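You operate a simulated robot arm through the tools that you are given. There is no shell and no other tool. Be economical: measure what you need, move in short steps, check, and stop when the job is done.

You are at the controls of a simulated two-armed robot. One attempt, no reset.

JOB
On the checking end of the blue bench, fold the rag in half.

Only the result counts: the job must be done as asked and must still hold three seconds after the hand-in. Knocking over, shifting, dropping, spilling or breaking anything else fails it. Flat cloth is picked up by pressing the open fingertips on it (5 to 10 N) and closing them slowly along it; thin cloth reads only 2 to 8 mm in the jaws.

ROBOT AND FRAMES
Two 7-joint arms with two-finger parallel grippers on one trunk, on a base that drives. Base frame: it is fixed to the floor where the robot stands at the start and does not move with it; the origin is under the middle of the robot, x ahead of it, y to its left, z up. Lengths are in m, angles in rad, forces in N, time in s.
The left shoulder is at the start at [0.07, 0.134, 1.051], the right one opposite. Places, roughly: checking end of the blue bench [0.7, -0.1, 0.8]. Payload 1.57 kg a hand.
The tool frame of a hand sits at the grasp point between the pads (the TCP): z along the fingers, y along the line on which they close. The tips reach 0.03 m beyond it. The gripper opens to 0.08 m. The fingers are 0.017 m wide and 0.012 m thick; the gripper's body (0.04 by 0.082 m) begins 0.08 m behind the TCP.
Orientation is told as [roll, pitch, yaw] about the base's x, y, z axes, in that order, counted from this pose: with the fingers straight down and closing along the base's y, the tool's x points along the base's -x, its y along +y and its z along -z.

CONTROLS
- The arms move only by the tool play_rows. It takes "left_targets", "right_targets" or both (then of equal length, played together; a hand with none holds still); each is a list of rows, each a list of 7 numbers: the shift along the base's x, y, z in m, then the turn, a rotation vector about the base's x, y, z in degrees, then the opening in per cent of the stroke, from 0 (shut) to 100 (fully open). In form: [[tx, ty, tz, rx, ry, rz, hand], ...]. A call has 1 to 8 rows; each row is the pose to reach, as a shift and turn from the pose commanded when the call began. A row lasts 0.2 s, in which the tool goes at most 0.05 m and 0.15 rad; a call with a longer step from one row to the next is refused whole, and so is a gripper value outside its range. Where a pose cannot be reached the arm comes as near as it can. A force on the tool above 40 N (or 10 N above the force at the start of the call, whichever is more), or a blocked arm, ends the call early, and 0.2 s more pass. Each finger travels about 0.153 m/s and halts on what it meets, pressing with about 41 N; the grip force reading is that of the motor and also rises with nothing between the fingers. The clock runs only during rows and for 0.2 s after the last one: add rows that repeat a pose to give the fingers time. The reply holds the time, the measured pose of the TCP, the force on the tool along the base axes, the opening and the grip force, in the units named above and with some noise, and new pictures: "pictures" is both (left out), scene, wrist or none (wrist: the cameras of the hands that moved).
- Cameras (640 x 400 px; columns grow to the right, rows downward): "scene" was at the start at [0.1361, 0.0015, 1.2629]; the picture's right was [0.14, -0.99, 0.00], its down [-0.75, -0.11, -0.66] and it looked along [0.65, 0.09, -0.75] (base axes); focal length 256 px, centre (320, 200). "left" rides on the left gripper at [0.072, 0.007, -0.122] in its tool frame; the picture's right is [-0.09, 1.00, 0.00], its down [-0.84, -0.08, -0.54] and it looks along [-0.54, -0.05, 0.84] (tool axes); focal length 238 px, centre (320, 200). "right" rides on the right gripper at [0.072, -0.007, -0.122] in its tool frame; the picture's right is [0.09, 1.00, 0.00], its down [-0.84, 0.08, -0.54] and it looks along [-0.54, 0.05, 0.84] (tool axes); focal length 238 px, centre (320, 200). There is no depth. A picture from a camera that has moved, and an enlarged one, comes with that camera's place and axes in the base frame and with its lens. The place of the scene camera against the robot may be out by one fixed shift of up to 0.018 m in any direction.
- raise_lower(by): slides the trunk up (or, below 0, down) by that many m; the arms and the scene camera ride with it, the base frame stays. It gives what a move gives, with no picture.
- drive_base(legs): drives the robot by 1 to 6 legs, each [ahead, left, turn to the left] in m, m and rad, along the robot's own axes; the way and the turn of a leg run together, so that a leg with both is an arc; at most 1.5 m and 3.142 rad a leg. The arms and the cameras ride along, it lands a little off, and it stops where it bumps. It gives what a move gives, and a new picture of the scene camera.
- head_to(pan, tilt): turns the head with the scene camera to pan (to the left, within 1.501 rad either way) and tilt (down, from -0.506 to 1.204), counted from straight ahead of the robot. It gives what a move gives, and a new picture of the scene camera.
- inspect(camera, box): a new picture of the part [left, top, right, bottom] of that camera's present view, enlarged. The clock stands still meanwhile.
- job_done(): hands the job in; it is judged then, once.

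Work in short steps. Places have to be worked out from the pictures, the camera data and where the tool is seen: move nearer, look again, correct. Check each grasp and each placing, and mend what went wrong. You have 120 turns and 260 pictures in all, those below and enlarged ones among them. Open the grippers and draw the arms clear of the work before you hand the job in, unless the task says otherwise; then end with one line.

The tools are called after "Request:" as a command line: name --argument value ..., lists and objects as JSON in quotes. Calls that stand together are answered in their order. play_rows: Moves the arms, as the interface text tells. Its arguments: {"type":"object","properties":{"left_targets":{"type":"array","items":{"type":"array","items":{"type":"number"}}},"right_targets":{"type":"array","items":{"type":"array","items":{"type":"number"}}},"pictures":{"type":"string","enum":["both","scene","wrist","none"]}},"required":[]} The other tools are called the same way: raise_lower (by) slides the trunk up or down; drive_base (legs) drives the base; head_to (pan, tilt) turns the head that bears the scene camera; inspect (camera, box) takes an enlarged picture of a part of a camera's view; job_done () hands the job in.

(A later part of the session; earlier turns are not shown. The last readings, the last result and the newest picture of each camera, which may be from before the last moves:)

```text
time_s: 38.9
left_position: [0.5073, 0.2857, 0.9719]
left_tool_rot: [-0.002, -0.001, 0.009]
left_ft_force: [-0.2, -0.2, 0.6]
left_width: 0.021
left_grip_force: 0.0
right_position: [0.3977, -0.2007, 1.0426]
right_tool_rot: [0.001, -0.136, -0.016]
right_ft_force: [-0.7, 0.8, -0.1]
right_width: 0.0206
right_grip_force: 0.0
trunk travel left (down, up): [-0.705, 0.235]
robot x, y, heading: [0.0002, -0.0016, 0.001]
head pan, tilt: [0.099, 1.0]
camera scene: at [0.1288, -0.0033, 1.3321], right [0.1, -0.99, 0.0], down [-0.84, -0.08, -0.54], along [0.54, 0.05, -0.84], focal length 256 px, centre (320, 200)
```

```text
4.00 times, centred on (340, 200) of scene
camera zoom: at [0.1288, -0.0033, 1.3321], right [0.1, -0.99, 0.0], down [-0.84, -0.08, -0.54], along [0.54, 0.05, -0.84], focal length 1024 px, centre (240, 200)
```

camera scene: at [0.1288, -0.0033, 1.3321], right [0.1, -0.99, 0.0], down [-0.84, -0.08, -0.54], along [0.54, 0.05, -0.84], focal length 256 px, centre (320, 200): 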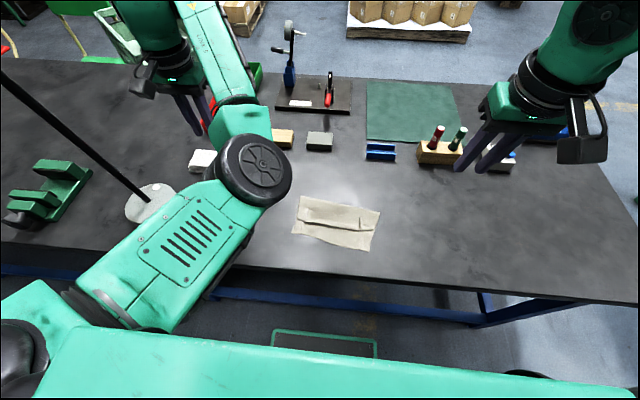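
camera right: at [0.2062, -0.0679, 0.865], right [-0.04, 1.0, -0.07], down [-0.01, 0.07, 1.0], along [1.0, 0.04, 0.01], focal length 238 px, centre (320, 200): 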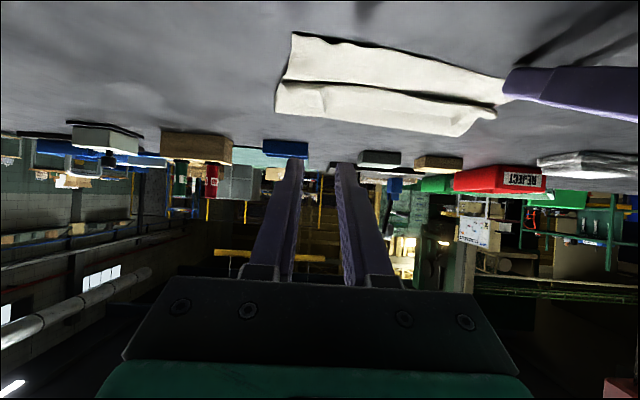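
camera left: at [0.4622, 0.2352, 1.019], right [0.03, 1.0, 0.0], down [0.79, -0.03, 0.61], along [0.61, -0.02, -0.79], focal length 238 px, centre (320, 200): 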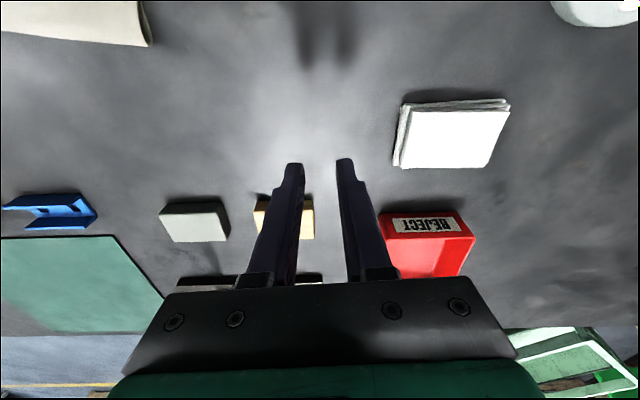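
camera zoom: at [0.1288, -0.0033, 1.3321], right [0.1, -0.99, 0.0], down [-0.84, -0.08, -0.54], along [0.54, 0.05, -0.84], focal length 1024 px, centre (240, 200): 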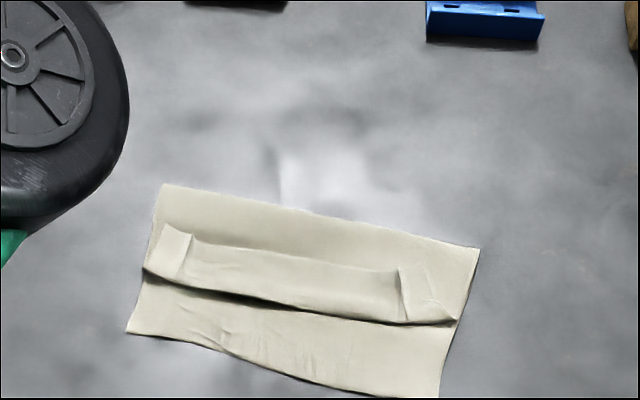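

The fold line at 0.476 and bottom edge at 0.362 are good. A hem 3.5 cm wide is flipped back on top, with its crease at 0.405 and its edge at ≈0.44. I plan to pinch the hem at its two standing ridges with the fingers leaning toward the robot, and flip it over while rotating. First I'll bring the left arm back toward its starting posture.

Request:
play_rows --left_targets '[[-0.015, -0.015, 0.01, 0, 0, 0, 40], [-0.03, -0.03, 0.02, 0, 0, 0, 40], [-0.045, -0.045, 0.02, 0, 0, 0, 40], [-0.055, -0.06, 0.02, 0, 0, 0, 40]]'

```text
time_s: 39.9
left_position: [0.5152, 0.28, 0.9842]
left_tool_rot: [-0.001, 0.0, 0.009]
left_ft_force: [-0.1, -0.4, 0.2]
left_width: 0.0323
left_grip_force: 0.0
left hand out of reach, approached as far as the arm can: row 1, 2, 3, 4
right_position: [0.3975, -0.2007, 1.0417]
right_tool_rot: [-0.001, -0.135, -0.014]
right_ft_force: [0.2, -1.1, -0.1]
right_width: 0.0209
right_grip_force: 0.1
trunk travel left (down, up): [-0.705, 0.235]
robot x, y, heading: [-0.0004, 0.0029, 0.006]
head pan, tilt: [0.099, 1.0]
camera scene: at [0.129, -0.0034, 1.3322], right [0.1, -1.0, 0.0], down [-0.84, -0.08, -0.54], along [0.54, 0.05, -0.84], focal length 256 px, centre (320, 200)
camera left: at [0.4433, 0.2867, 1.1069], right [0.08, 1.0, 0.0], down [0.84, -0.07, 0.54], along [0.54, -0.05, -0.84], focal length 238 px, centre (320, 200)
```

scene: 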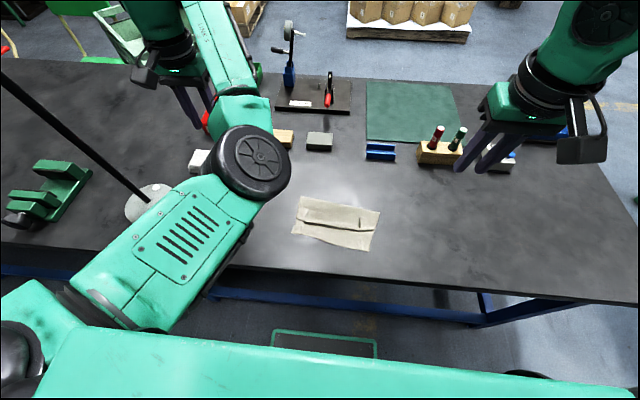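
left: 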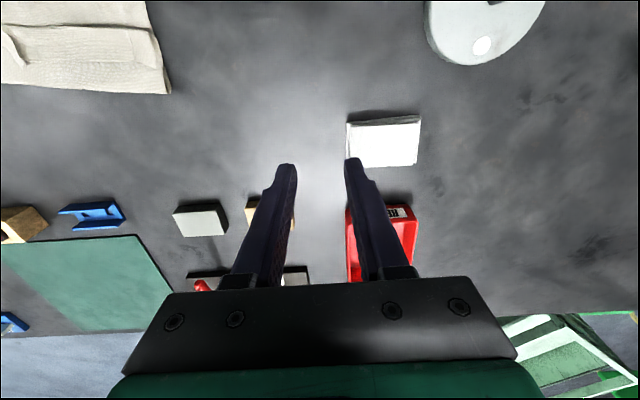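

The left arm is in an awkward elbow-forward posture. I'll extend it forward, well above the objects, to let the elbow unfold.

Request:
play_rows --left_targets '[[0.03, 0.0, 0.0, 0, 0, 0, 40], [0.06, 0.0, 0.0, 0, 0, 0, 40], [0.09, 0.0, 0.01, 0, 0, 0, 40], [0.11, 0.0, 0.03, 0, 0, 0, 40], [0.12, 0, 0.06, 0, 0, 0, 40], [0.12, 0, 0.09, 0, 0, 0, 40]]'

```text
time_s: 41.3
left_position: [0.5932, 0.2762, 1.0452]
left_tool_rot: [0.0, 0.001, 0.011]
left_ft_force: [-0.3, -0.4, -0.2]
left_width: 0.0317
left_grip_force: 0.0
left hand out of reach, approached as far as the arm can: row 3, 4, 5, 6
right_position: [0.3962, -0.2016, 1.0416]
right_tool_rot: [-0.001, -0.138, -0.012]
right_ft_force: [-0.2, -0.4, -0.1]
right_width: 0.0208
right_grip_force: 0.0
trunk travel left (down, up): [-0.705, 0.235]
robot x, y, heading: [-0.0001, -0.0018, -0.004]
head pan, tilt: [0.099, 1.0]
camera scene: at [0.1277, -0.0032, 1.3323], right [0.1, -1.0, 0.0], down [-0.84, -0.08, -0.54], along [0.54, 0.05, -0.84], focal length 256 px, centre (320, 200)
camera left: at [0.5221, 0.2833, 1.168], right [0.08, 1.0, 0.0], down [0.84, -0.07, 0.54], along [0.54, -0.05, -0.84], focal length 238 px, centre (320, 200)
```

scene: 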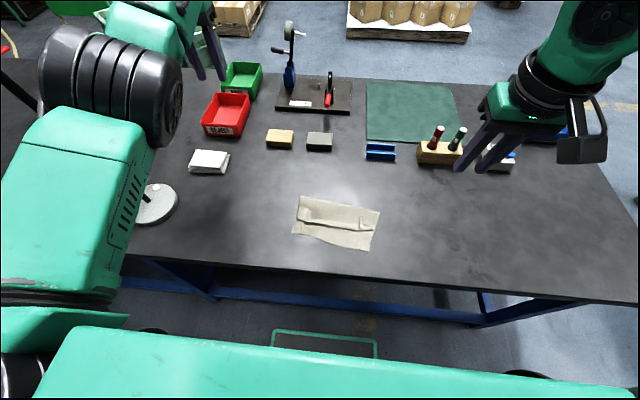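
left: 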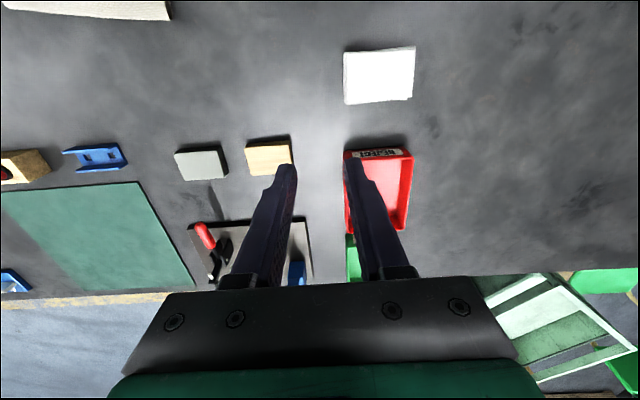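

The elbow flipped outward, back to the usual posture. I'll bring the left hand back toward the middle.

Request:
play_rows --left_targets '[[-0.03, -0.015, -0.01, 0, 0, 0, 40], [-0.06, -0.03, -0.02, 0, 0, 0, 40], [-0.09, -0.045, -0.03, 0, 0, 0, 40], [-0.12, -0.06, -0.04, 0, 0, 0, 40], [-0.14, -0.08, -0.05, 0, 0, 0, 40], [-0.14, -0.1, -0.06, 0, 0, 0, 40]]'

```text
time_s: 42.7
left_position: [0.5933, 0.2763, 1.0446]
left_tool_rot: [-0.002, -0.001, 0.009]
left_ft_force: [-0.7, -0.2, 0.7]
left_width: 0.0319
left_grip_force: 0.0
left hand out of reach, approached as far as the arm can: row 1, 2, 3, 4, 5, 6
right_position: [0.397, -0.2006, 1.0414]
right_tool_rot: [-0.001, -0.136, -0.015]
right_ft_force: [-0.7, -0.2, 0.3]
right_width: 0.0206
right_grip_force: 0.0
trunk travel left (down, up): [-0.705, 0.235]
robot x, y, heading: [0.0008, -0.0017, 0.004]
head pan, tilt: [0.099, 1.0]
camera scene: at [0.1289, -0.0032, 1.3322], right [0.1, -1.0, 0.0], down [-0.84, -0.08, -0.54], along [0.54, 0.05, -0.84], focal length 256 px, centre (320, 200)
camera left: at [0.5232, 0.283, 1.1674], right [0.08, 1.0, 0.0], down [0.84, -0.07, 0.54], along [0.54, -0.05, -0.84], focal length 238 px, centre (320, 200)
```

scene: 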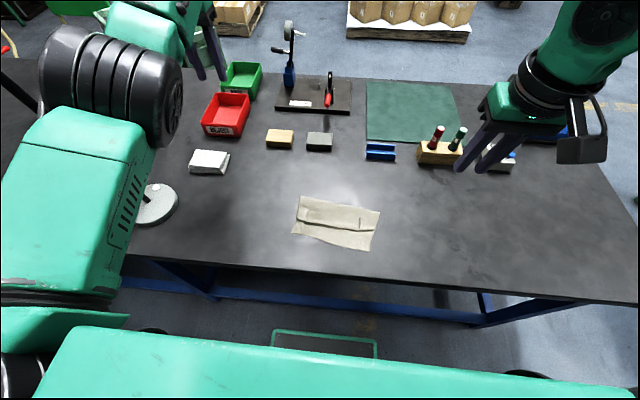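
left: 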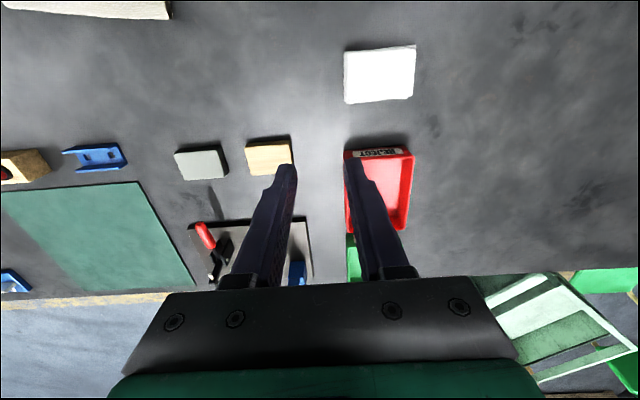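

The left arm is at a joint limit but clear of the work, so I'll continue with the right hand alone. It goes above the right ridge of the hem for a close look.

Request:
play_rows --right_targets '[[0.005, 0.025, -0.02, 0, 2, 0, 30], [0.01, 0.05, -0.045, 0, 4, 0, 34], [0.015, 0.075, -0.075, 0, 6, 0, 38], [0.02, 0.1, -0.105, 0, 8, 0, 40], [0.025, 0.125, -0.135, 0, 8, 0, 40], [0.03, 0.139, -0.16, 0, 8, 1, 40], [0.03, 0.139, -0.17, 0, 8, 1, 40], [0.03, 0.139, -0.17, 0, 8, 1, 40]]'

Request:
inspect --camera "right" --box '[200, 60, 520, 260]'

```text
time_s: 44.5
left_position: [0.5937, 0.2769, 1.0444]
left_tool_rot: [-0.001, 0.0, 0.007]
left_ft_force: [0.3, 0.3, 0.2]
left_width: 0.032
left_grip_force: 0.0
right_position: [0.427, -0.0615, 0.8722]
right_tool_rot: [0.0, 0.005, 0.006]
right_ft_force: [-0.3, -0.2, 0.2]
right_width: 0.0319
right_grip_force: 0.0
trunk travel left (down, up): [-0.705, 0.235]
robot x, y, heading: [-0.0002, 0.0003, -0.0]
head pan, tilt: [0.099, 1.0]
camera scene: at [0.1287, -0.003, 1.3322], right [0.1, -1.0, 0.0], down [-0.84, -0.08, -0.54], along [0.54, 0.05, -0.84], focal length 256 px, centre (320, 200)
camera right: at [0.356, -0.0695, 0.994], right [-0.1, 1.0, 0.0], down [0.84, 0.08, 0.54], along [0.54, 0.05, -0.84], focal length 238 px, centre (320, 200)
```

scene: 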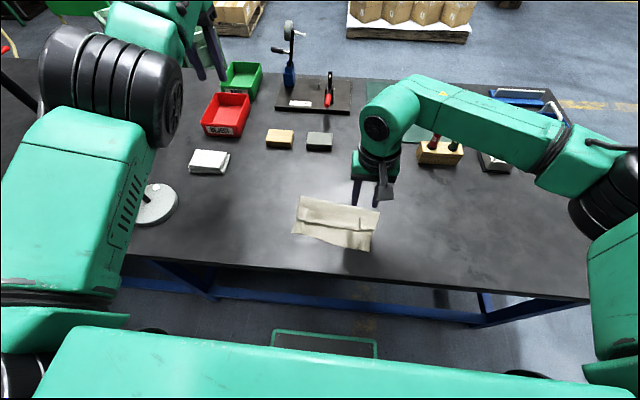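
right: 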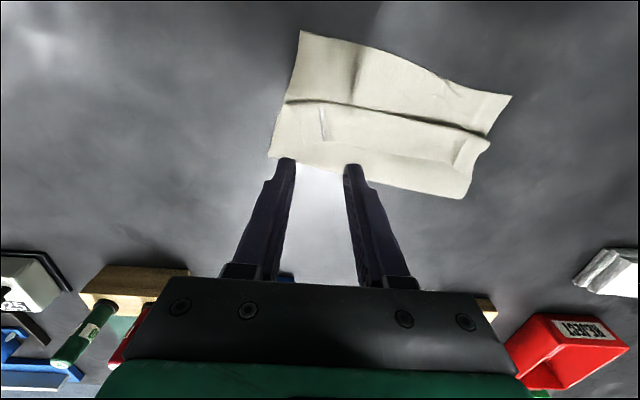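

```text
2.00 times, centred on (360, 160) of right
camera zoom: at [0.356, -0.0695, 0.994], right [-0.1, 1.0, 0.0], down [0.84, 0.08, 0.54], along [0.54, 0.05, -0.84], focal length 477 px, centre (240, 280)
```

zoom: 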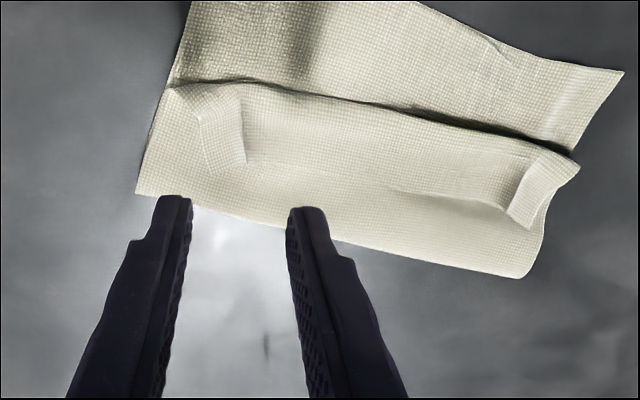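

The ridge on the hem near its right end is clear: hem edge x≈0.430, y≈-0.061, crease ≈0.396. I'll lean the fingers about 20° toward the robot and descend to just above it.

Request:
play_rows --right_targets '[[0.003, 0, -0.015, 0, 7, 0, 34], [0.005, 0.0, -0.03, 0, 14, 0, 30], [0.007, 0.0, -0.045, 0, 20, 0, 30], [0.007, 0.0, -0.06, 0, 20, 0, 30], [0.007, 0.0, -0.06, 0, 20, 0, 30]]' --pictures "wrist"

Request:
inspect --camera "right" --box '[200, 60, 520, 260]'

```text
time_s: 45.7
left_position: [0.5932, 0.2752, 1.0438]
left_tool_rot: [-0.003, -0.001, 0.009]
left_ft_force: [-0.4, -0.1, -0.2]
left_width: 0.0321
left_grip_force: 0.2
right_position: [0.4343, -0.0612, 0.8118]
right_tool_rot: [0.002, 0.354, 0.006]
right_ft_force: [-0.5, 0.9, 0.3]
right_width: 0.0241
right_grip_force: 0.0
trunk travel left (down, up): [-0.705, 0.235]
robot x, y, heading: [0.003, -0.0041, 0.001]
head pan, tilt: [0.099, 1.0]
camera right: at [0.409, -0.0696, 0.951], right [-0.09, 1.0, 0.03], down [0.97, 0.08, 0.22], along [0.22, 0.05, -0.97], focal length 238 px, centre (320, 200)
```

right: 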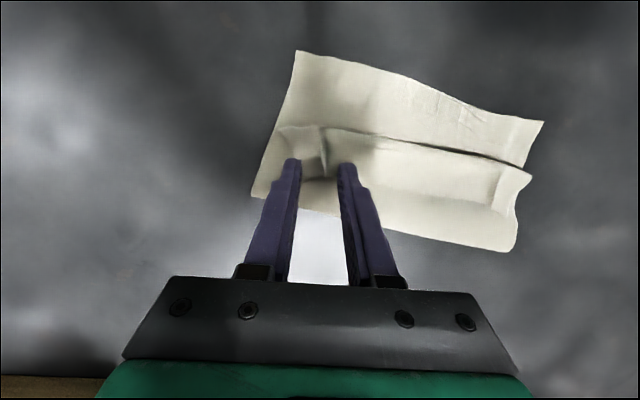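

```text
2.00 times, centred on (360, 160) of right
camera zoom: at [0.409, -0.0696, 0.951], right [-0.09, 1.0, 0.03], down [0.97, 0.08, 0.22], along [0.22, 0.05, -0.97], focal length 477 px, centre (240, 280)
```

zoom: 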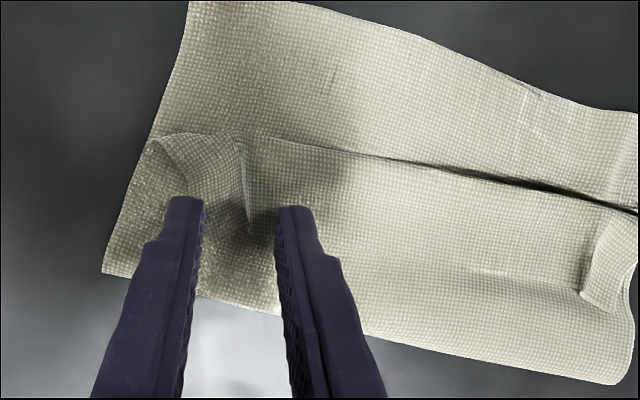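

The ridge lies between the fingers. I'll lower gently until I feel light contact.

Request:
play_rows --right_targets '[[0, 0.0, -0.002, 0, 0, 0, 30], [0, 0.0, -0.004, 0, 0, 0, 30], [0, 0.0, -0.006, 0, 0, 0, 30], [0, 0.0, -0.006, 0, 0, 0, 30]]' --pictures "none"

```text
time_s: 46.7
left_position: [0.5953, 0.2771, 1.0439]
left_tool_rot: [-0.001, 0.001, 0.009]
left_ft_force: [-0.2, 0.2, -1.1]
left_width: 0.0322
left_grip_force: 0.0
right_position: [0.4346, -0.0617, 0.8059]
right_tool_rot: [0.001, 0.351, 0.005]
right_ft_force: [0.5, 1.2, 0.6]
right_width: 0.0241
right_grip_force: 0.0
trunk travel left (down, up): [-0.705, 0.235]
robot x, y, heading: [0.0005, 0.0009, -0.002]
head pan, tilt: [0.099, 1.0]
```

There's no contact yet, with the tip about 3 mm above the layers. I'll go 2 mm lower and close slowly on the ridge.

Request:
play_rows --right_targets '[[0, 0.0, -0.002, 0, 0, 0, 28], [0, 0.0, -0.002, 0, 0, 0, 23], [0, 0.0, -0.002, 0, 0, 0, 18], [0, 0.0, -0.002, 0, 0, 0, 13], [0, 0.0, -0.002, 0, 0, 0, 8], [0, 0.0, -0.002, 0, 0, 0, 3], [0, 0.0, -0.002, 0, 0, 0, 0], [0, 0.0, -0.002, 0, 0, 0, 0]]' --pictures "wrist"

Request:
inspect --camera "right" --box '[200, 60, 520, 260]'

```text
time_s: 48.5
left_position: [0.5945, 0.2764, 1.0442]
left_tool_rot: [0.0, -0.001, 0.009]
left_ft_force: [0.3, 0.4, -0.9]
left_width: 0.0321
left_grip_force: 0.0
right_position: [0.4337, -0.0625, 0.804]
right_tool_rot: [0.002, 0.353, 0.006]
right_ft_force: [1.3, 0.5, 0.2]
right_width: 0.002
right_grip_force: 23.5
trunk travel left (down, up): [-0.705, 0.235]
robot x, y, heading: [-0.001, -0.0005, 0.002]
head pan, tilt: [0.099, 1.0]
camera right: at [0.4095, -0.0696, 0.9424], right [-0.09, 1.0, 0.03], down [0.97, 0.08, 0.22], along [0.22, 0.05, -0.97], focal length 238 px, centre (320, 200)
```

right: 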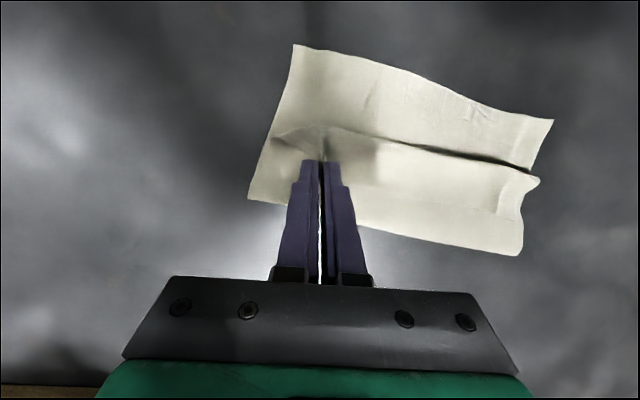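

```text
2.00 times, centred on (360, 160) of right
camera zoom: at [0.4095, -0.0696, 0.9424], right [-0.09, 1.0, 0.03], down [0.97, 0.08, 0.22], along [0.22, 0.05, -0.97], focal length 477 px, centre (240, 280)
```

zoom: 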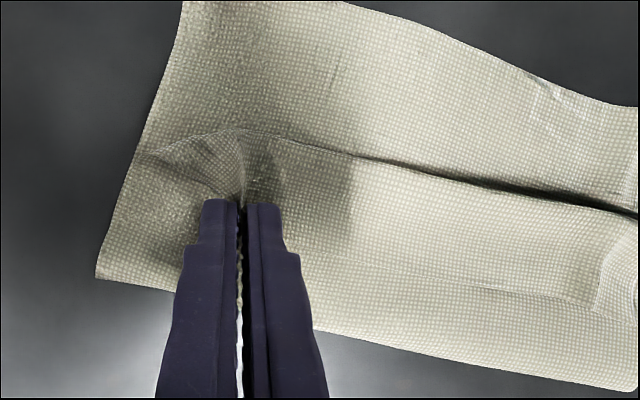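

Something is held (2 mm). I'll lift and begin turning it over the crease, then check what came up.

Request:
play_rows --right_targets '[[-0.008, 0, 0.015, 0, -8, 0, 0], [-0.021, 0, 0.027, 0, -16, 0, 0], [-0.041, 0, 0.031, 0, -24, 0, 0], [-0.041, 0, 0.031, 0, -24, 0, 0]]' --pictures "wrist"

Request:
inspect --camera "scene" --box '[260, 150, 420, 250]'

```text
time_s: 49.5
left_position: [0.5954, 0.2762, 1.0441]
left_tool_rot: [-0.001, -0.002, 0.007]
left_ft_force: [0.0, 0.2, 0.6]
left_width: 0.0318
left_grip_force: 0.0
right_position: [0.3928, -0.0628, 0.8346]
right_tool_rot: [0.001, -0.068, 0.004]
right_ft_force: [0.8, 0.7, -0.2]
right_width: 0.0021
right_grip_force: 23.5
trunk travel left (down, up): [-0.705, 0.235]
robot x, y, heading: [0.0038, -0.0004, -0.003]
head pan, tilt: [0.099, 1.0]
camera right: at [0.3135, -0.0693, 0.9517], right [-0.1, 1.0, -0.01], down [0.8, 0.08, 0.6], along [0.59, 0.05, -0.8], focal length 238 px, centre (320, 200)
```

right: 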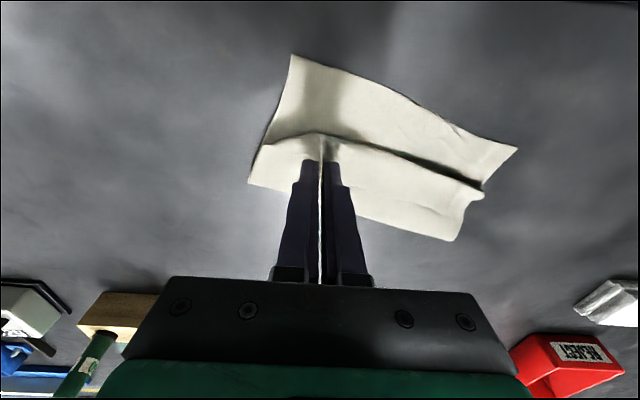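

```text
4.00 times, centred on (340, 200) of scene
camera zoom: at [0.1293, -0.0031, 1.3321], right [0.1, -1.0, 0.0], down [-0.84, -0.08, -0.54], along [0.54, 0.05, -0.84], focal length 1024 px, centre (240, 200)
```

zoom: 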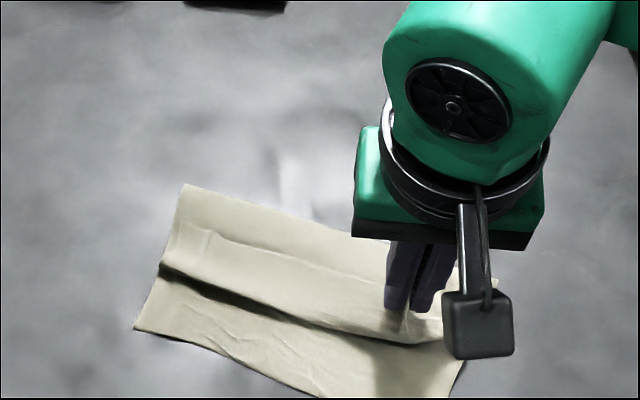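

The hem is being lifted at its right end. I'll continue the turn over to the robot's side.

Request:
play_rows --right_targets '[[-0.018, 0, -0.003, 0, -8, 0, 0], [-0.032, 0, -0.011, 0, -16, 0, 0], [-0.041, 0, -0.02, 0, -24, 0, 0], [-0.047, 0, -0.027, 0, -32, 0, 0], [-0.047, 0, -0.027, 0, -32, 0, 0]]' --pictures "wrist"

Request:
inspect --camera "scene" --box '[260, 150, 420, 250]'

```text
time_s: 50.7
left_position: [0.595, 0.2768, 1.0435]
left_tool_rot: [-0.003, 0.0, 0.008]
left_ft_force: [0.2, -0.4, -0.3]
left_width: 0.0321
left_grip_force: 0.0
right_position: [0.3441, -0.0627, 0.8067]
right_tool_rot: [-0.002, -0.627, 0.004]
right_ft_force: [-0.1, -0.9, 0.6]
right_width: 0.002
right_grip_force: 23.7
trunk travel left (down, up): [-0.705, 0.235]
robot x, y, heading: [-0.0042, -0.0003, -0.001]
head pan, tilt: [0.099, 1.0]
camera right: at [0.2162, -0.0691, 0.8635], right [-0.08, 1.0, -0.06], down [0.36, 0.08, 0.93], along [0.93, 0.05, -0.36], focal length 238 px, centre (320, 200)
```

right: 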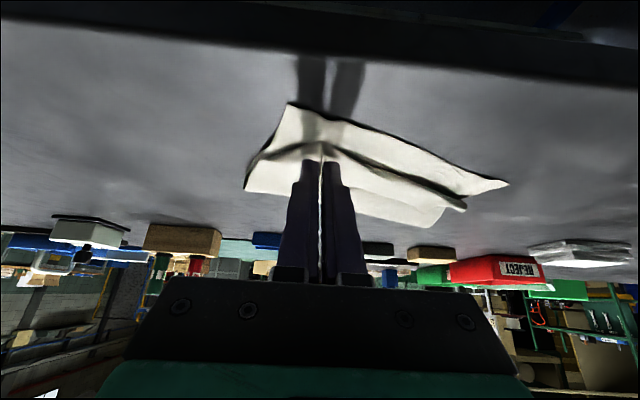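

```text
4.00 times, centred on (340, 200) of scene
camera zoom: at [0.1292, -0.0031, 1.3322], right [0.1, -1.0, 0.0], down [-0.84, -0.08, -0.54], along [0.54, 0.05, -0.84], focal length 1024 px, centre (240, 200)
```

zoom: 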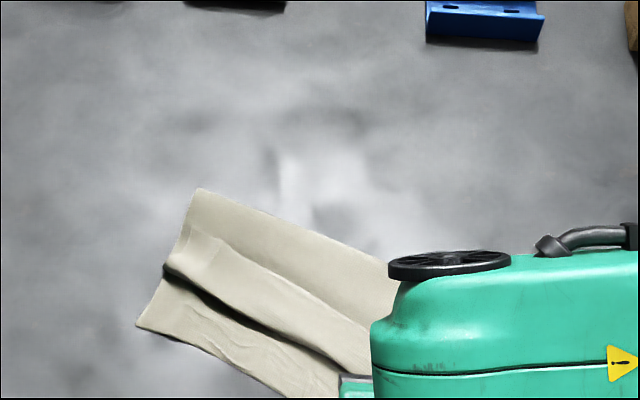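

The whole rag shifted and turned a little, so I may have caught more than the hem. I'll release, back out and look.

Request:
play_rows --right_targets '[[0, 0, 0, 0, 0, 0, 12], [0, 0, 0, 0, 0, 0, 25], [-0.006, 0, 0.008, 0, 2, 0, 25], [-0.012, -0.005, 0.02, 0, 6, 0, 25], [-0.012, -0.015, 0.045, 0, 12, 0, 25], [0.0, -0.03, 0.08, 0, 20, 0, 25], [0.01, -0.05, 0.12, 0, 28, 0, 25], [0.02, -0.07, 0.15, 0, 36, 0, 25]]' --pictures "wrist"

Request:
inspect --camera "scene" --box '[260, 150, 420, 250]'

```text
time_s: 52.5
left_position: [0.5936, 0.2756, 1.044]
left_tool_rot: [-0.004, 0.0, 0.009]
left_ft_force: [0.1, 0.6, -0.9]
left_width: 0.0322
left_grip_force: 0.0
right_position: [0.3687, -0.1311, 0.9562]
right_tool_rot: [0.002, 0.006, 0.004]
right_ft_force: [0.4, -0.3, 0.2]
right_width: 0.0199
right_grip_force: 0.1
trunk travel left (down, up): [-0.705, 0.235]
robot x, y, heading: [0.0003, -0.0028, 0.001]
head pan, tilt: [0.099, 1.0]
camera right: at [0.2973, -0.1395, 1.0784], right [-0.1, 1.0, 0.0], down [0.84, 0.08, 0.54], along [0.53, 0.05, -0.84], focal length 238 px, centre (320, 200)
```

right: 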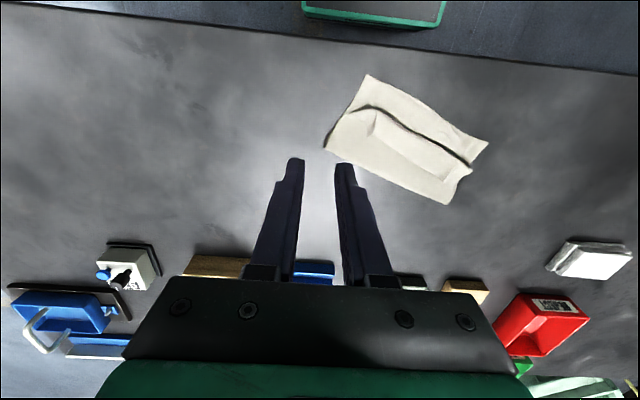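

```text
4.00 times, centred on (340, 200) of scene
camera zoom: at [0.1296, -0.0036, 1.3321], right [0.1, -1.0, 0.0], down [-0.84, -0.08, -0.54], along [0.54, 0.05, -0.84], focal length 1024 px, centre (240, 200)
```

zoom: 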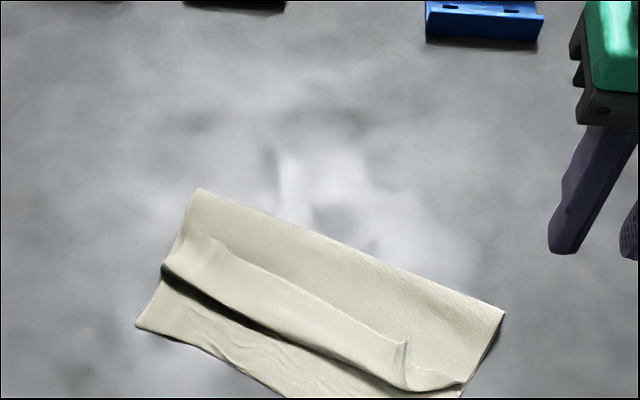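

The hem is still on top, and the rag has turned about 18°. The cause is clear: on release the hem leaned forward and fell back. It needs more than 90° of total rotation, with only the hem held. I'll align the hand with the rag's new direction (yaw -18.5°) and look closely at the right ridge.

Request:
play_rows --right_targets '[[0.005, 0.015, -0.02, 0, 0, -6, 30], [0.01, 0.03, -0.04, 0, 0, -12, 30], [0.015, 0.05, -0.065, 0, 0, -18.5, 30], [0.02, 0.065, -0.086, 0, 0, -18.5, 30], [0.02, 0.065, -0.086, 0, 0, -18.5, 30]]' --pictures "wrist"

Request:
inspect --camera "right" --box '[200, 60, 520, 260]'

```text
time_s: 53.7
left_position: [0.5952, 0.2765, 1.0438]
left_tool_rot: [-0.001, 0.0, 0.008]
left_ft_force: [-1.0, 0.6, 0.0]
left_width: 0.0321
left_grip_force: 0.0
right_position: [0.3859, -0.0665, 0.8707]
right_tool_rot: [0.0, 0.004, -0.32]
right_ft_force: [0.6, -1.1, 0.4]
right_width: 0.0239
right_grip_force: 0.0
trunk travel left (down, up): [-0.705, 0.235]
robot x, y, heading: [-0.0007, -0.0024, -0.003]
head pan, tilt: [0.099, 1.0]
camera right: at [0.3165, -0.0515, 0.9923], right [0.23, 0.97, 0.0], down [0.82, -0.19, 0.54], along [0.53, -0.12, -0.84], focal length 238 px, centre (320, 200)
```

right: 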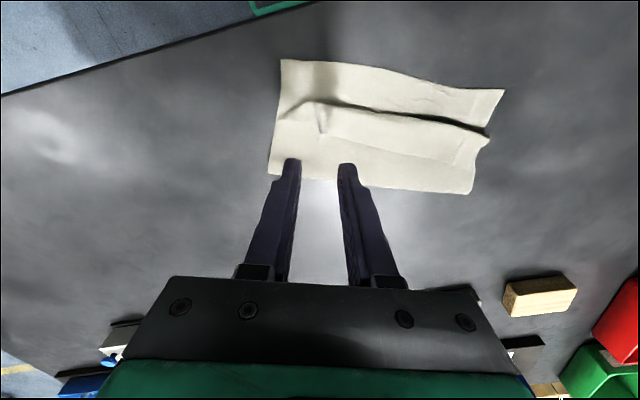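

```text
2.00 times, centred on (360, 160) of right
camera zoom: at [0.3165, -0.0515, 0.9923], right [0.23, 0.97, 0.0], down [0.82, -0.19, 0.54], along [0.53, -0.12, -0.84], focal length 477 px, centre (240, 280)
```

zoom: 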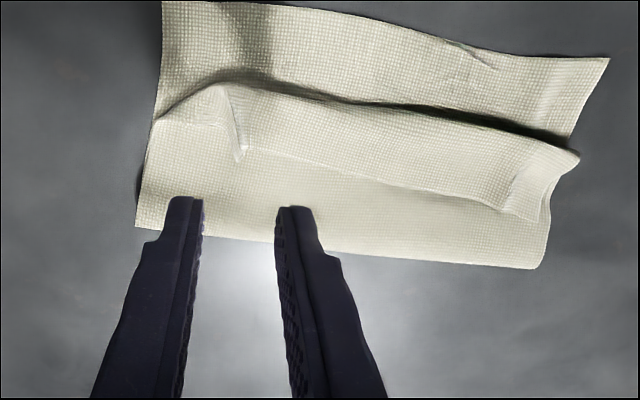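

The ridge stands at about [0.380, -0.065], with the hem edge at [0.387, -0.067]. I'll lean 35° and come down so the tips sit about 4 mm above the layers, to catch only the ridge.

Request:
play_rows --right_targets '[[0.002, -0.001, -0.01, 2.2, 6.6, 0, 30], [0.004, -0.002, -0.02, 4.4, 13.3, 0, 30], [0.006, -0.003, -0.032, 6.7, 19.9, 0, 30], [0.008, -0.004, -0.044, 8.9, 26.6, 0, 30], [0.009, -0.004, -0.055, 11.1, 33.2, 0, 30], [0.009, -0.004, -0.062, 11.1, 33.2, 0, 30], [0.009, -0.004, -0.062, 11.1, 33.2, 0, 30]]' --pictures "wrist"

Request:
inspect --camera "right" --box '[220, 80, 460, 230]'

```text
time_s: 55.3
left_position: [0.5951, 0.2757, 1.0435]
left_tool_rot: [-0.001, -0.001, 0.01]
left_ft_force: [-1.5, 0.1, 0.1]
left_width: 0.0321
left_grip_force: 0.1
right_position: [0.3951, -0.07, 0.8109]
right_tool_rot: [0.004, 0.613, -0.317]
right_ft_force: [-0.3, -0.4, 0.4]
right_width: 0.0241
right_grip_force: 0.0
trunk travel left (down, up): [-0.705, 0.235]
robot x, y, heading: [0.002, 0.0015, -0.002]
head pan, tilt: [0.099, 1.0]
camera right: at [0.4039, -0.082, 0.9509], right [0.24, 0.97, 0.06], down [0.97, -0.24, -0.04], along [-0.03, 0.06, -1.0], focal length 238 px, centre (320, 200)
```

right: 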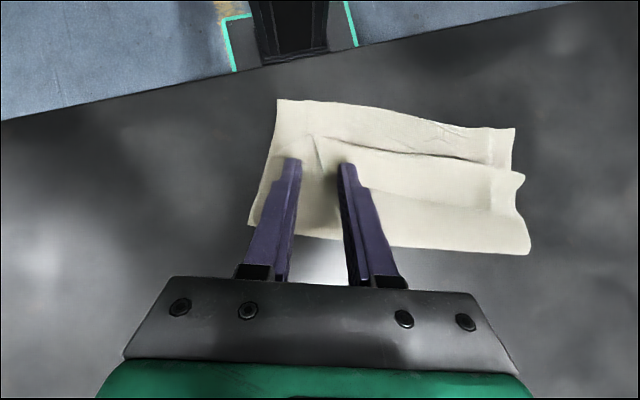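

```text
2.67 times, centred on (340, 155) of right
camera zoom: at [0.4039, -0.082, 0.9509], right [0.24, 0.97, 0.06], down [0.97, -0.24, -0.04], along [-0.03, 0.06, -1.0], focal length 636 px, centre (267, 320)
```

zoom: 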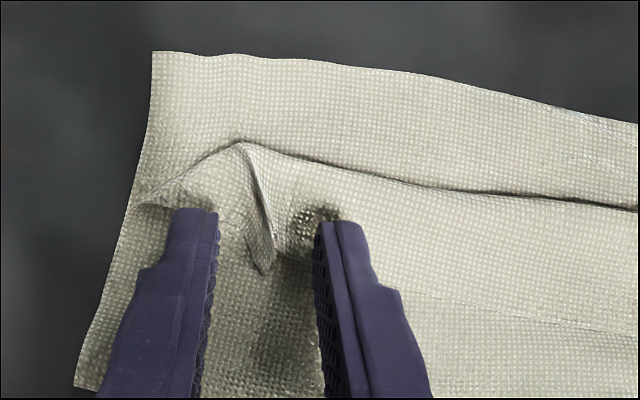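

The ridge crest is centred between the fingers. I'll lower 2 mm and close.

Request:
play_rows --right_targets '[[0, 0.0, -0.002, 0, 0, 0, 26], [0, 0.0, -0.003, 0, 0, 0, 20], [0, 0.0, -0.003, 0, 0, 0, 14], [0, 0.0, -0.003, 0, 0, 0, 8], [0, 0.0, -0.003, 0, 0, 0, 3], [0, 0.0, -0.003, 0, 0, 0, 0], [0, 0.0, -0.003, 0, 0, 0, 0]]' --pictures "wrist"

Request:
inspect --camera "right" --box '[220, 80, 460, 230]'

```text
time_s: 56.9
left_position: [0.5947, 0.2773, 1.0446]
left_tool_rot: [-0.001, 0.0, 0.007]
left_ft_force: [-0.2, -0.1, 0.7]
left_width: 0.0318
left_grip_force: 0.1
right_position: [0.3952, -0.0712, 0.8074]
right_tool_rot: [0.004, 0.616, -0.32]
right_ft_force: [-0.2, 0.1, 0.3]
right_width: 0.0017
right_grip_force: 23.1
trunk travel left (down, up): [-0.705, 0.235]
robot x, y, heading: [-0.0018, 0.0005, -0.004]
head pan, tilt: [0.099, 1.0]
camera right: at [0.404, -0.0815, 0.9474], right [0.24, 0.97, 0.06], down [0.97, -0.24, -0.04], along [-0.02, 0.06, -1.0], focal length 238 px, centre (320, 200)
```

right: 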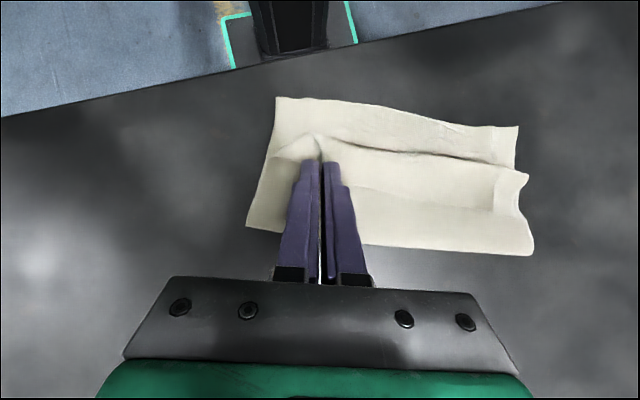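

```text
2.67 times, centred on (340, 155) of right
camera zoom: at [0.404, -0.0815, 0.9474], right [0.24, 0.97, 0.06], down [0.97, -0.24, -0.04], along [-0.02, 0.06, -1.0], focal length 636 px, centre (267, 320)
```

zoom: 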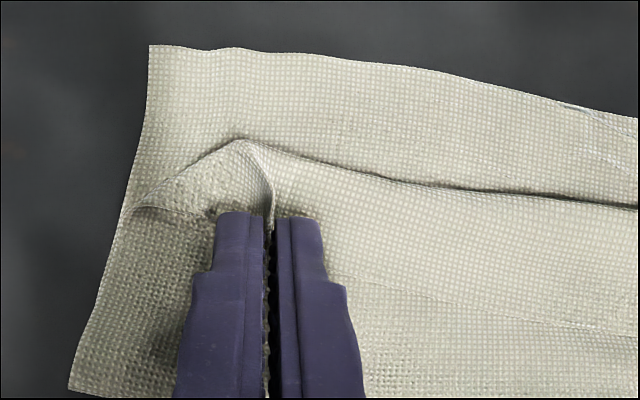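

The ridge is caught with almost no drag on the rag. I'll start turning it up about the crease and check.

Request:
play_rows --right_targets '[[-0.0044, 0.0015, 0.0091, -2.5, -7.6, 0, 0], [-0.0103, 0.0035, 0.0168, -5.1, -15.2, 0, 0], [-0.0181, 0.0061, 0.0232, -7.6, -22.8, 0, 0], [-0.0271, 0.0091, 0.0279, -10.1, -30.3, 0, 0], [-0.0271, 0.0091, 0.0279, -10.1, -30.3, 0, 0]]' --pictures "wrist"

Request:
inspect --camera "right" --box '[220, 40, 520, 230]'

```text
time_s: 58.1
left_position: [0.5946, 0.2753, 1.0431]
left_tool_rot: [0.0, 0.002, 0.01]
left_ft_force: [-0.9, -0.9, 0.0]
left_width: 0.0321
left_grip_force: 0.0
right_position: [0.3689, -0.0624, 0.8338]
right_tool_rot: [-0.002, 0.055, -0.319]
right_ft_force: [0.3, -0.2, -0.1]
right_width: 0.0015
right_grip_force: 23.4
trunk travel left (down, up): [-0.705, 0.235]
robot x, y, heading: [0.0036, -0.0036, 0.002]
head pan, tilt: [0.099, 1.0]
camera right: at [0.3048, -0.0496, 0.9593], right [0.23, 0.97, 0.01], down [0.85, -0.2, 0.49], along [0.48, -0.11, -0.87], focal length 238 px, centre (320, 200)
```

right: 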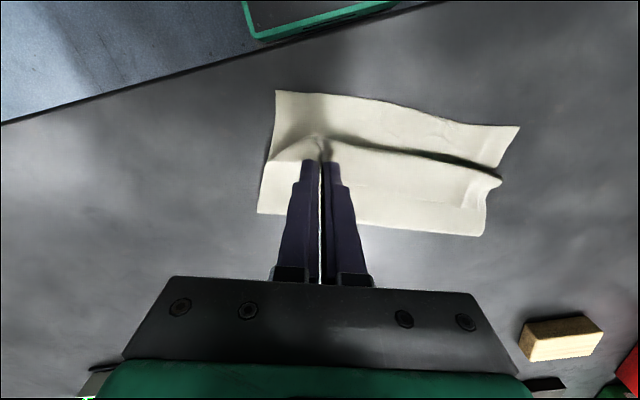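

```text
2.11 times, centred on (370, 135) of right
camera zoom: at [0.3048, -0.0496, 0.9593], right [0.23, 0.97, 0.01], down [0.85, -0.2, 0.49], along [0.48, -0.11, -0.87], focal length 502 px, centre (215, 337)
```

zoom: 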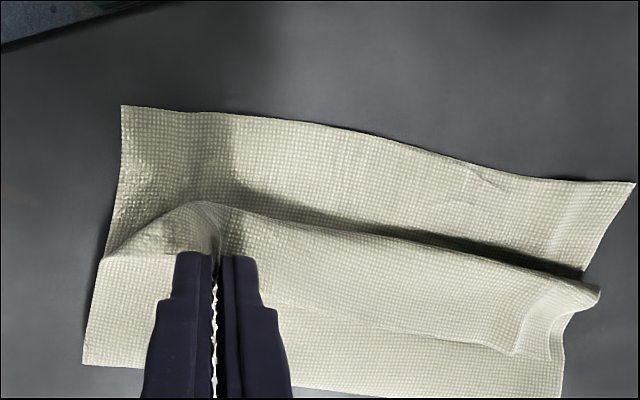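

The hem end is coming up without dragging the rag. I'll continue the turn.

Request:
play_rows --right_targets '[[-0.01, 0.0033, 0.0024, -2.5, -7.6, 0, 0], [-0.0202, 0.0068, 0.0027, -5.1, -15.2, 0, 0], [-0.0304, 0.0102, 0.0005, -7.6, -22.8, 0, 0], [-0.0399, 0.0133, -0.0038, -10.1, -30.3, 0, 0], [-0.0468, 0.0157, -0.0085, -12.7, -37.9, 0, 0], [-0.0468, 0.0157, -0.0085, -12.7, -37.9, 0, 0]]' --pictures "wrist"

Request:
inspect --camera "scene" --box '[260, 160, 420, 260]'

```text
time_s: 59.5
left_position: [0.5939, 0.276, 1.0447]
left_tool_rot: [-0.003, 0.0, 0.008]
left_ft_force: [0.3, -1.3, -0.5]
left_width: 0.0319
left_grip_force: 0.0
right_position: [0.322, -0.0471, 0.826]
right_tool_rot: [-0.002, -0.642, -0.318]
right_ft_force: [0.0, -0.2, -0.4]
right_width: 0.0017
right_grip_force: 23.4
trunk travel left (down, up): [-0.705, 0.235]
robot x, y, heading: [0.0018, 0.0005, -0.002]
head pan, tilt: [0.099, 1.0]
camera right: at [0.1953, -0.0125, 0.88], right [0.24, 0.97, -0.06], down [0.35, -0.03, 0.94], along [0.9, -0.25, -0.35], focal length 238 px, centre (320, 200)
```

right: 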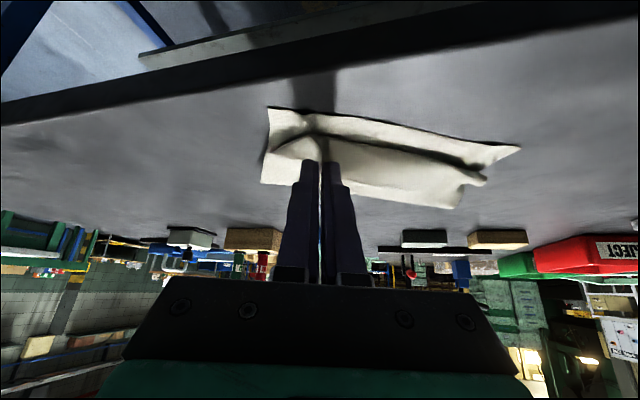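

```text
4.00 times, centred on (340, 210) of scene
camera zoom: at [0.1289, -0.0037, 1.3322], right [0.1, -1.0, 0.0], down [-0.84, -0.08, -0.54], along [0.54, 0.05, -0.84], focal length 1024 px, centre (240, 160)
```

zoom: 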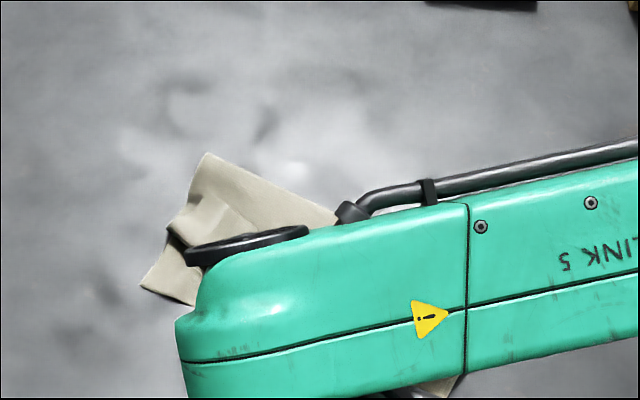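

Request:
inspect --camera "right" --box '[240, 90, 540, 220]'

```text
2.13 times, centred on (390, 155) of right
camera zoom: at [0.1953, -0.0125, 0.88], right [0.24, 0.97, -0.06], down [0.35, -0.03, 0.94], along [0.9, -0.25, -0.35], focal length 508 px, centre (171, 296)
```

zoom: 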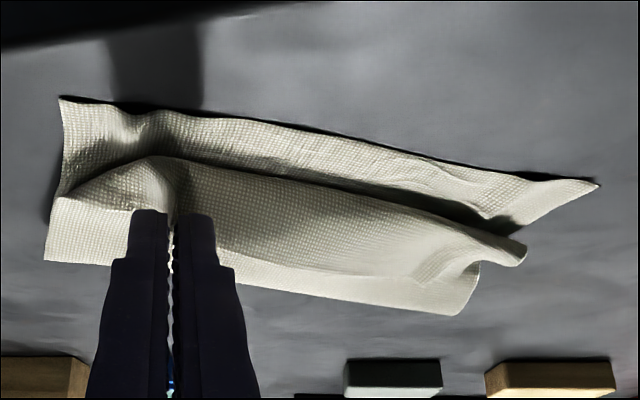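

The hem end stands raised at the grip. I'll rotate further so its edge leans toward the robot, then release and back out slightly.

Request:
play_rows --right_targets '[[-0.003, 0.001, -0.003, -2.5, -7.6, 0, 0], [-0.006, 0.002, -0.006, -5.1, -15.2, 0, 0], [-0.008, 0.0027, -0.009, -7.6, -22.8, 0, 0], [-0.009, 0.003, -0.011, -8.9, -26.5, 0, 0], [-0.009, 0.003, -0.011, -8.9, -26.5, 0, 10], [-0.009, 0.003, -0.011, -8.9, -26.5, 0, 22], [-0.018, 0.006, -0.008, -8.9, -26.5, 0, 22], [-0.028, 0.009, -0.003, -8.9, -26.5, 0, 22]]' --pictures "wrist"

Request:
inspect --camera "scene" --box '[260, 160, 420, 260]'

```text
time_s: 61.3
left_position: [0.5944, 0.2773, 1.0456]
left_tool_rot: [-0.004, -0.001, 0.01]
left_ft_force: [-0.3, -0.7, -0.1]
left_width: 0.0319
left_grip_force: 0.1
right_position: [0.2945, -0.0376, 0.8234]
right_tool_rot: [-0.01, -1.131, -0.313]
right_ft_force: [0.4, -0.1, 0.6]
right_width: 0.0174
right_grip_force: 0.1
trunk travel left (down, up): [-0.705, 0.235]
robot x, y, heading: [-0.0001, -0.0019, -0.002]
head pan, tilt: [0.099, 1.0]
camera right: at [0.1571, 0.0007, 0.8095], right [0.28, 0.96, -0.09], down [-0.1, 0.12, 0.99], along [0.96, -0.26, 0.13], focal length 238 px, centre (320, 200)
```

right: 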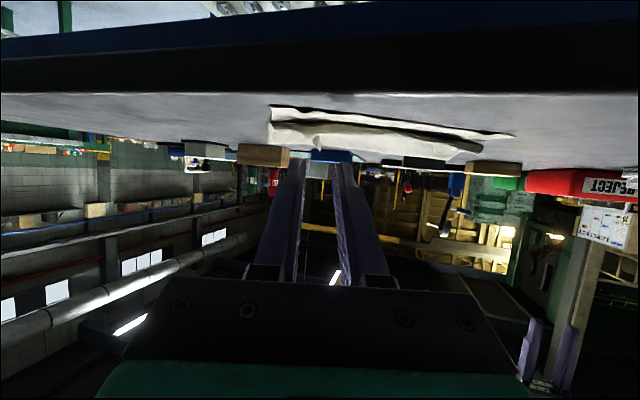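

```text
4.00 times, centred on (340, 210) of scene
camera zoom: at [0.1284, -0.0027, 1.3322], right [0.1, -1.0, 0.0], down [-0.84, -0.08, -0.54], along [0.54, 0.05, -0.84], focal length 1024 px, centre (240, 160)
```

zoom: 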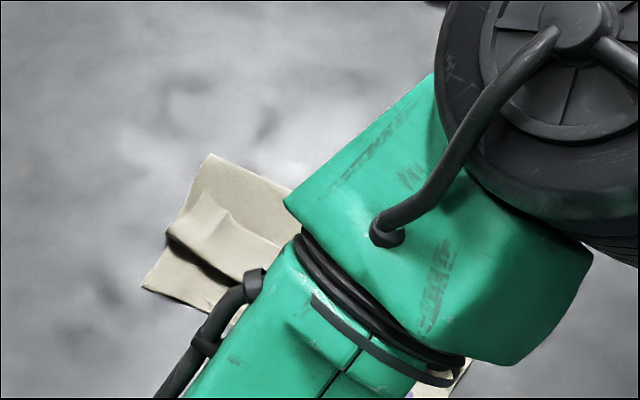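

Released. I'll bring the right hand up and away to see the result.

Request:
play_rows --right_targets '[[0.0, -0.01, 0.015, 2.5, 7.6, 0, 22], [0.005, -0.025, 0.035, 5.1, 15.2, 0, 22], [0.015, -0.045, 0.06, 7.6, 22.8, 0, 22], [0.03, -0.07, 0.085, 10.1, 30.3, 0, 22], [0.045, -0.095, 0.11, 12.7, 37.9, 0, 22], [0.06, -0.12, 0.13, 15.2, 45.5, 0, 22], [0.08, -0.14, 0.15, 17.8, 53.1, 0, 22], [0.09, -0.16, 0.165, 20, 60, 0, 22]]' --pictures "wrist"

Request:
inspect --camera "scene" --box '[260, 160, 420, 260]'

```text
time_s: 63.1
left_position: [0.5936, 0.2754, 1.0447]
left_tool_rot: [-0.003, -0.001, 0.01]
left_ft_force: [-0.2, 0.1, 0.3]
left_width: 0.0319
left_grip_force: 0.1
right_position: [0.3834, -0.1982, 0.9874]
right_tool_rot: [0.0, -0.021, -0.319]
right_ft_force: [-0.3, -0.4, 0.4]
right_width: 0.0173
right_grip_force: 0.1
trunk travel left (down, up): [-0.705, 0.235]
robot x, y, heading: [0.0013, 0.0031, 0.006]
head pan, tilt: [0.099, 1.0]
camera right: at [0.31, -0.1826, 1.1063], right [0.22, 0.97, 0.0], down [0.81, -0.18, 0.56], along [0.55, -0.13, -0.83], focal length 238 px, centre (320, 200)
```

right: 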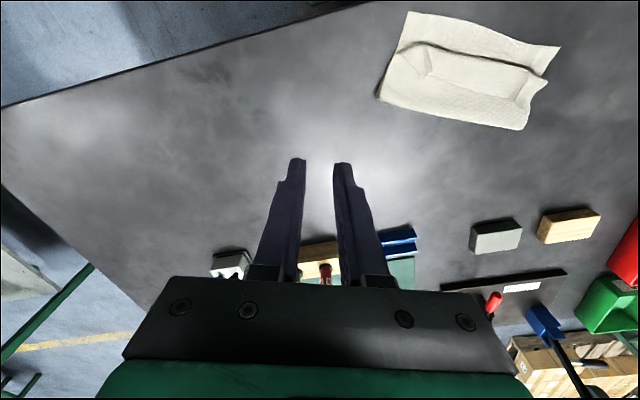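

```text
4.00 times, centred on (340, 210) of scene
camera zoom: at [0.1293, -0.0041, 1.3321], right [0.1, -1.0, 0.0], down [-0.84, -0.08, -0.54], along [0.54, 0.05, -0.84], focal length 1024 px, centre (240, 160)
```

zoom: 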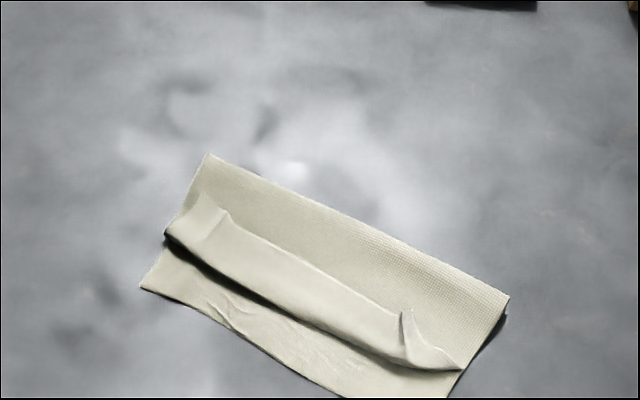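

The hem sprang back; one end alone isn't enough, so both ends must be turned together. I need the left arm back, so I'll try to work it out of its joint limit by moving it lower and outward.

Request:
play_rows --left_targets '[[0.03, 0.03, -0.02, 0, 0, 0, 40], [0.06, 0.06, -0.04, 0, 0, 0, 40], [0.09, 0.09, -0.06, 0, 0, 0, 40], [0.1, 0.1, -0.09, 0, 0, 0, 40], [0.1, 0.1, -0.12, 0, 0, 0, 40]]'

```text
time_s: 64.3
left_position: [0.5975, 0.3452, 0.9448]
left_tool_rot: [-0.004, 0.001, 0.009]
left_ft_force: [0.5, 0.3, -0.1]
left_width: 0.0321
left_grip_force: 0.1
left hand out of reach, approached as far as the arm can: row 1, 2, 3, 4, 5
right_position: [0.3833, -0.1965, 0.9867]
right_tool_rot: [-0.002, -0.023, -0.318]
right_ft_force: [0.0, -0.5, -0.3]
right_width: 0.0175
right_grip_force: 0.2
trunk travel left (down, up): [-0.705, 0.235]
robot x, y, heading: [0.0013, 0.0006, 0.003]
head pan, tilt: [0.099, 1.0]
camera scene: at [0.1306, -0.0017, 1.3321], right [0.1, -1.0, 0.0], down [-0.84, -0.08, -0.54], along [0.54, 0.05, -0.84], focal length 256 px, centre (320, 200)
camera left: at [0.5258, 0.351, 1.0681], right [0.08, 1.0, 0.0], down [0.84, -0.07, 0.54], along [0.54, -0.05, -0.84], focal length 238 px, centre (320, 200)
```

scene: 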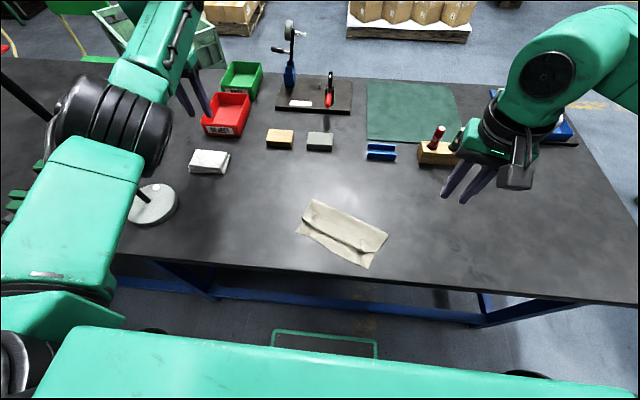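
left: 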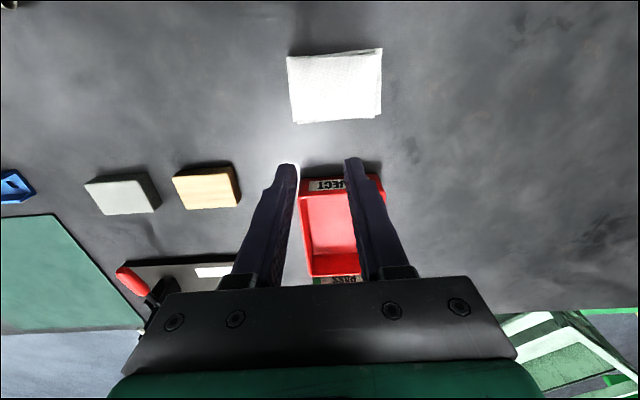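

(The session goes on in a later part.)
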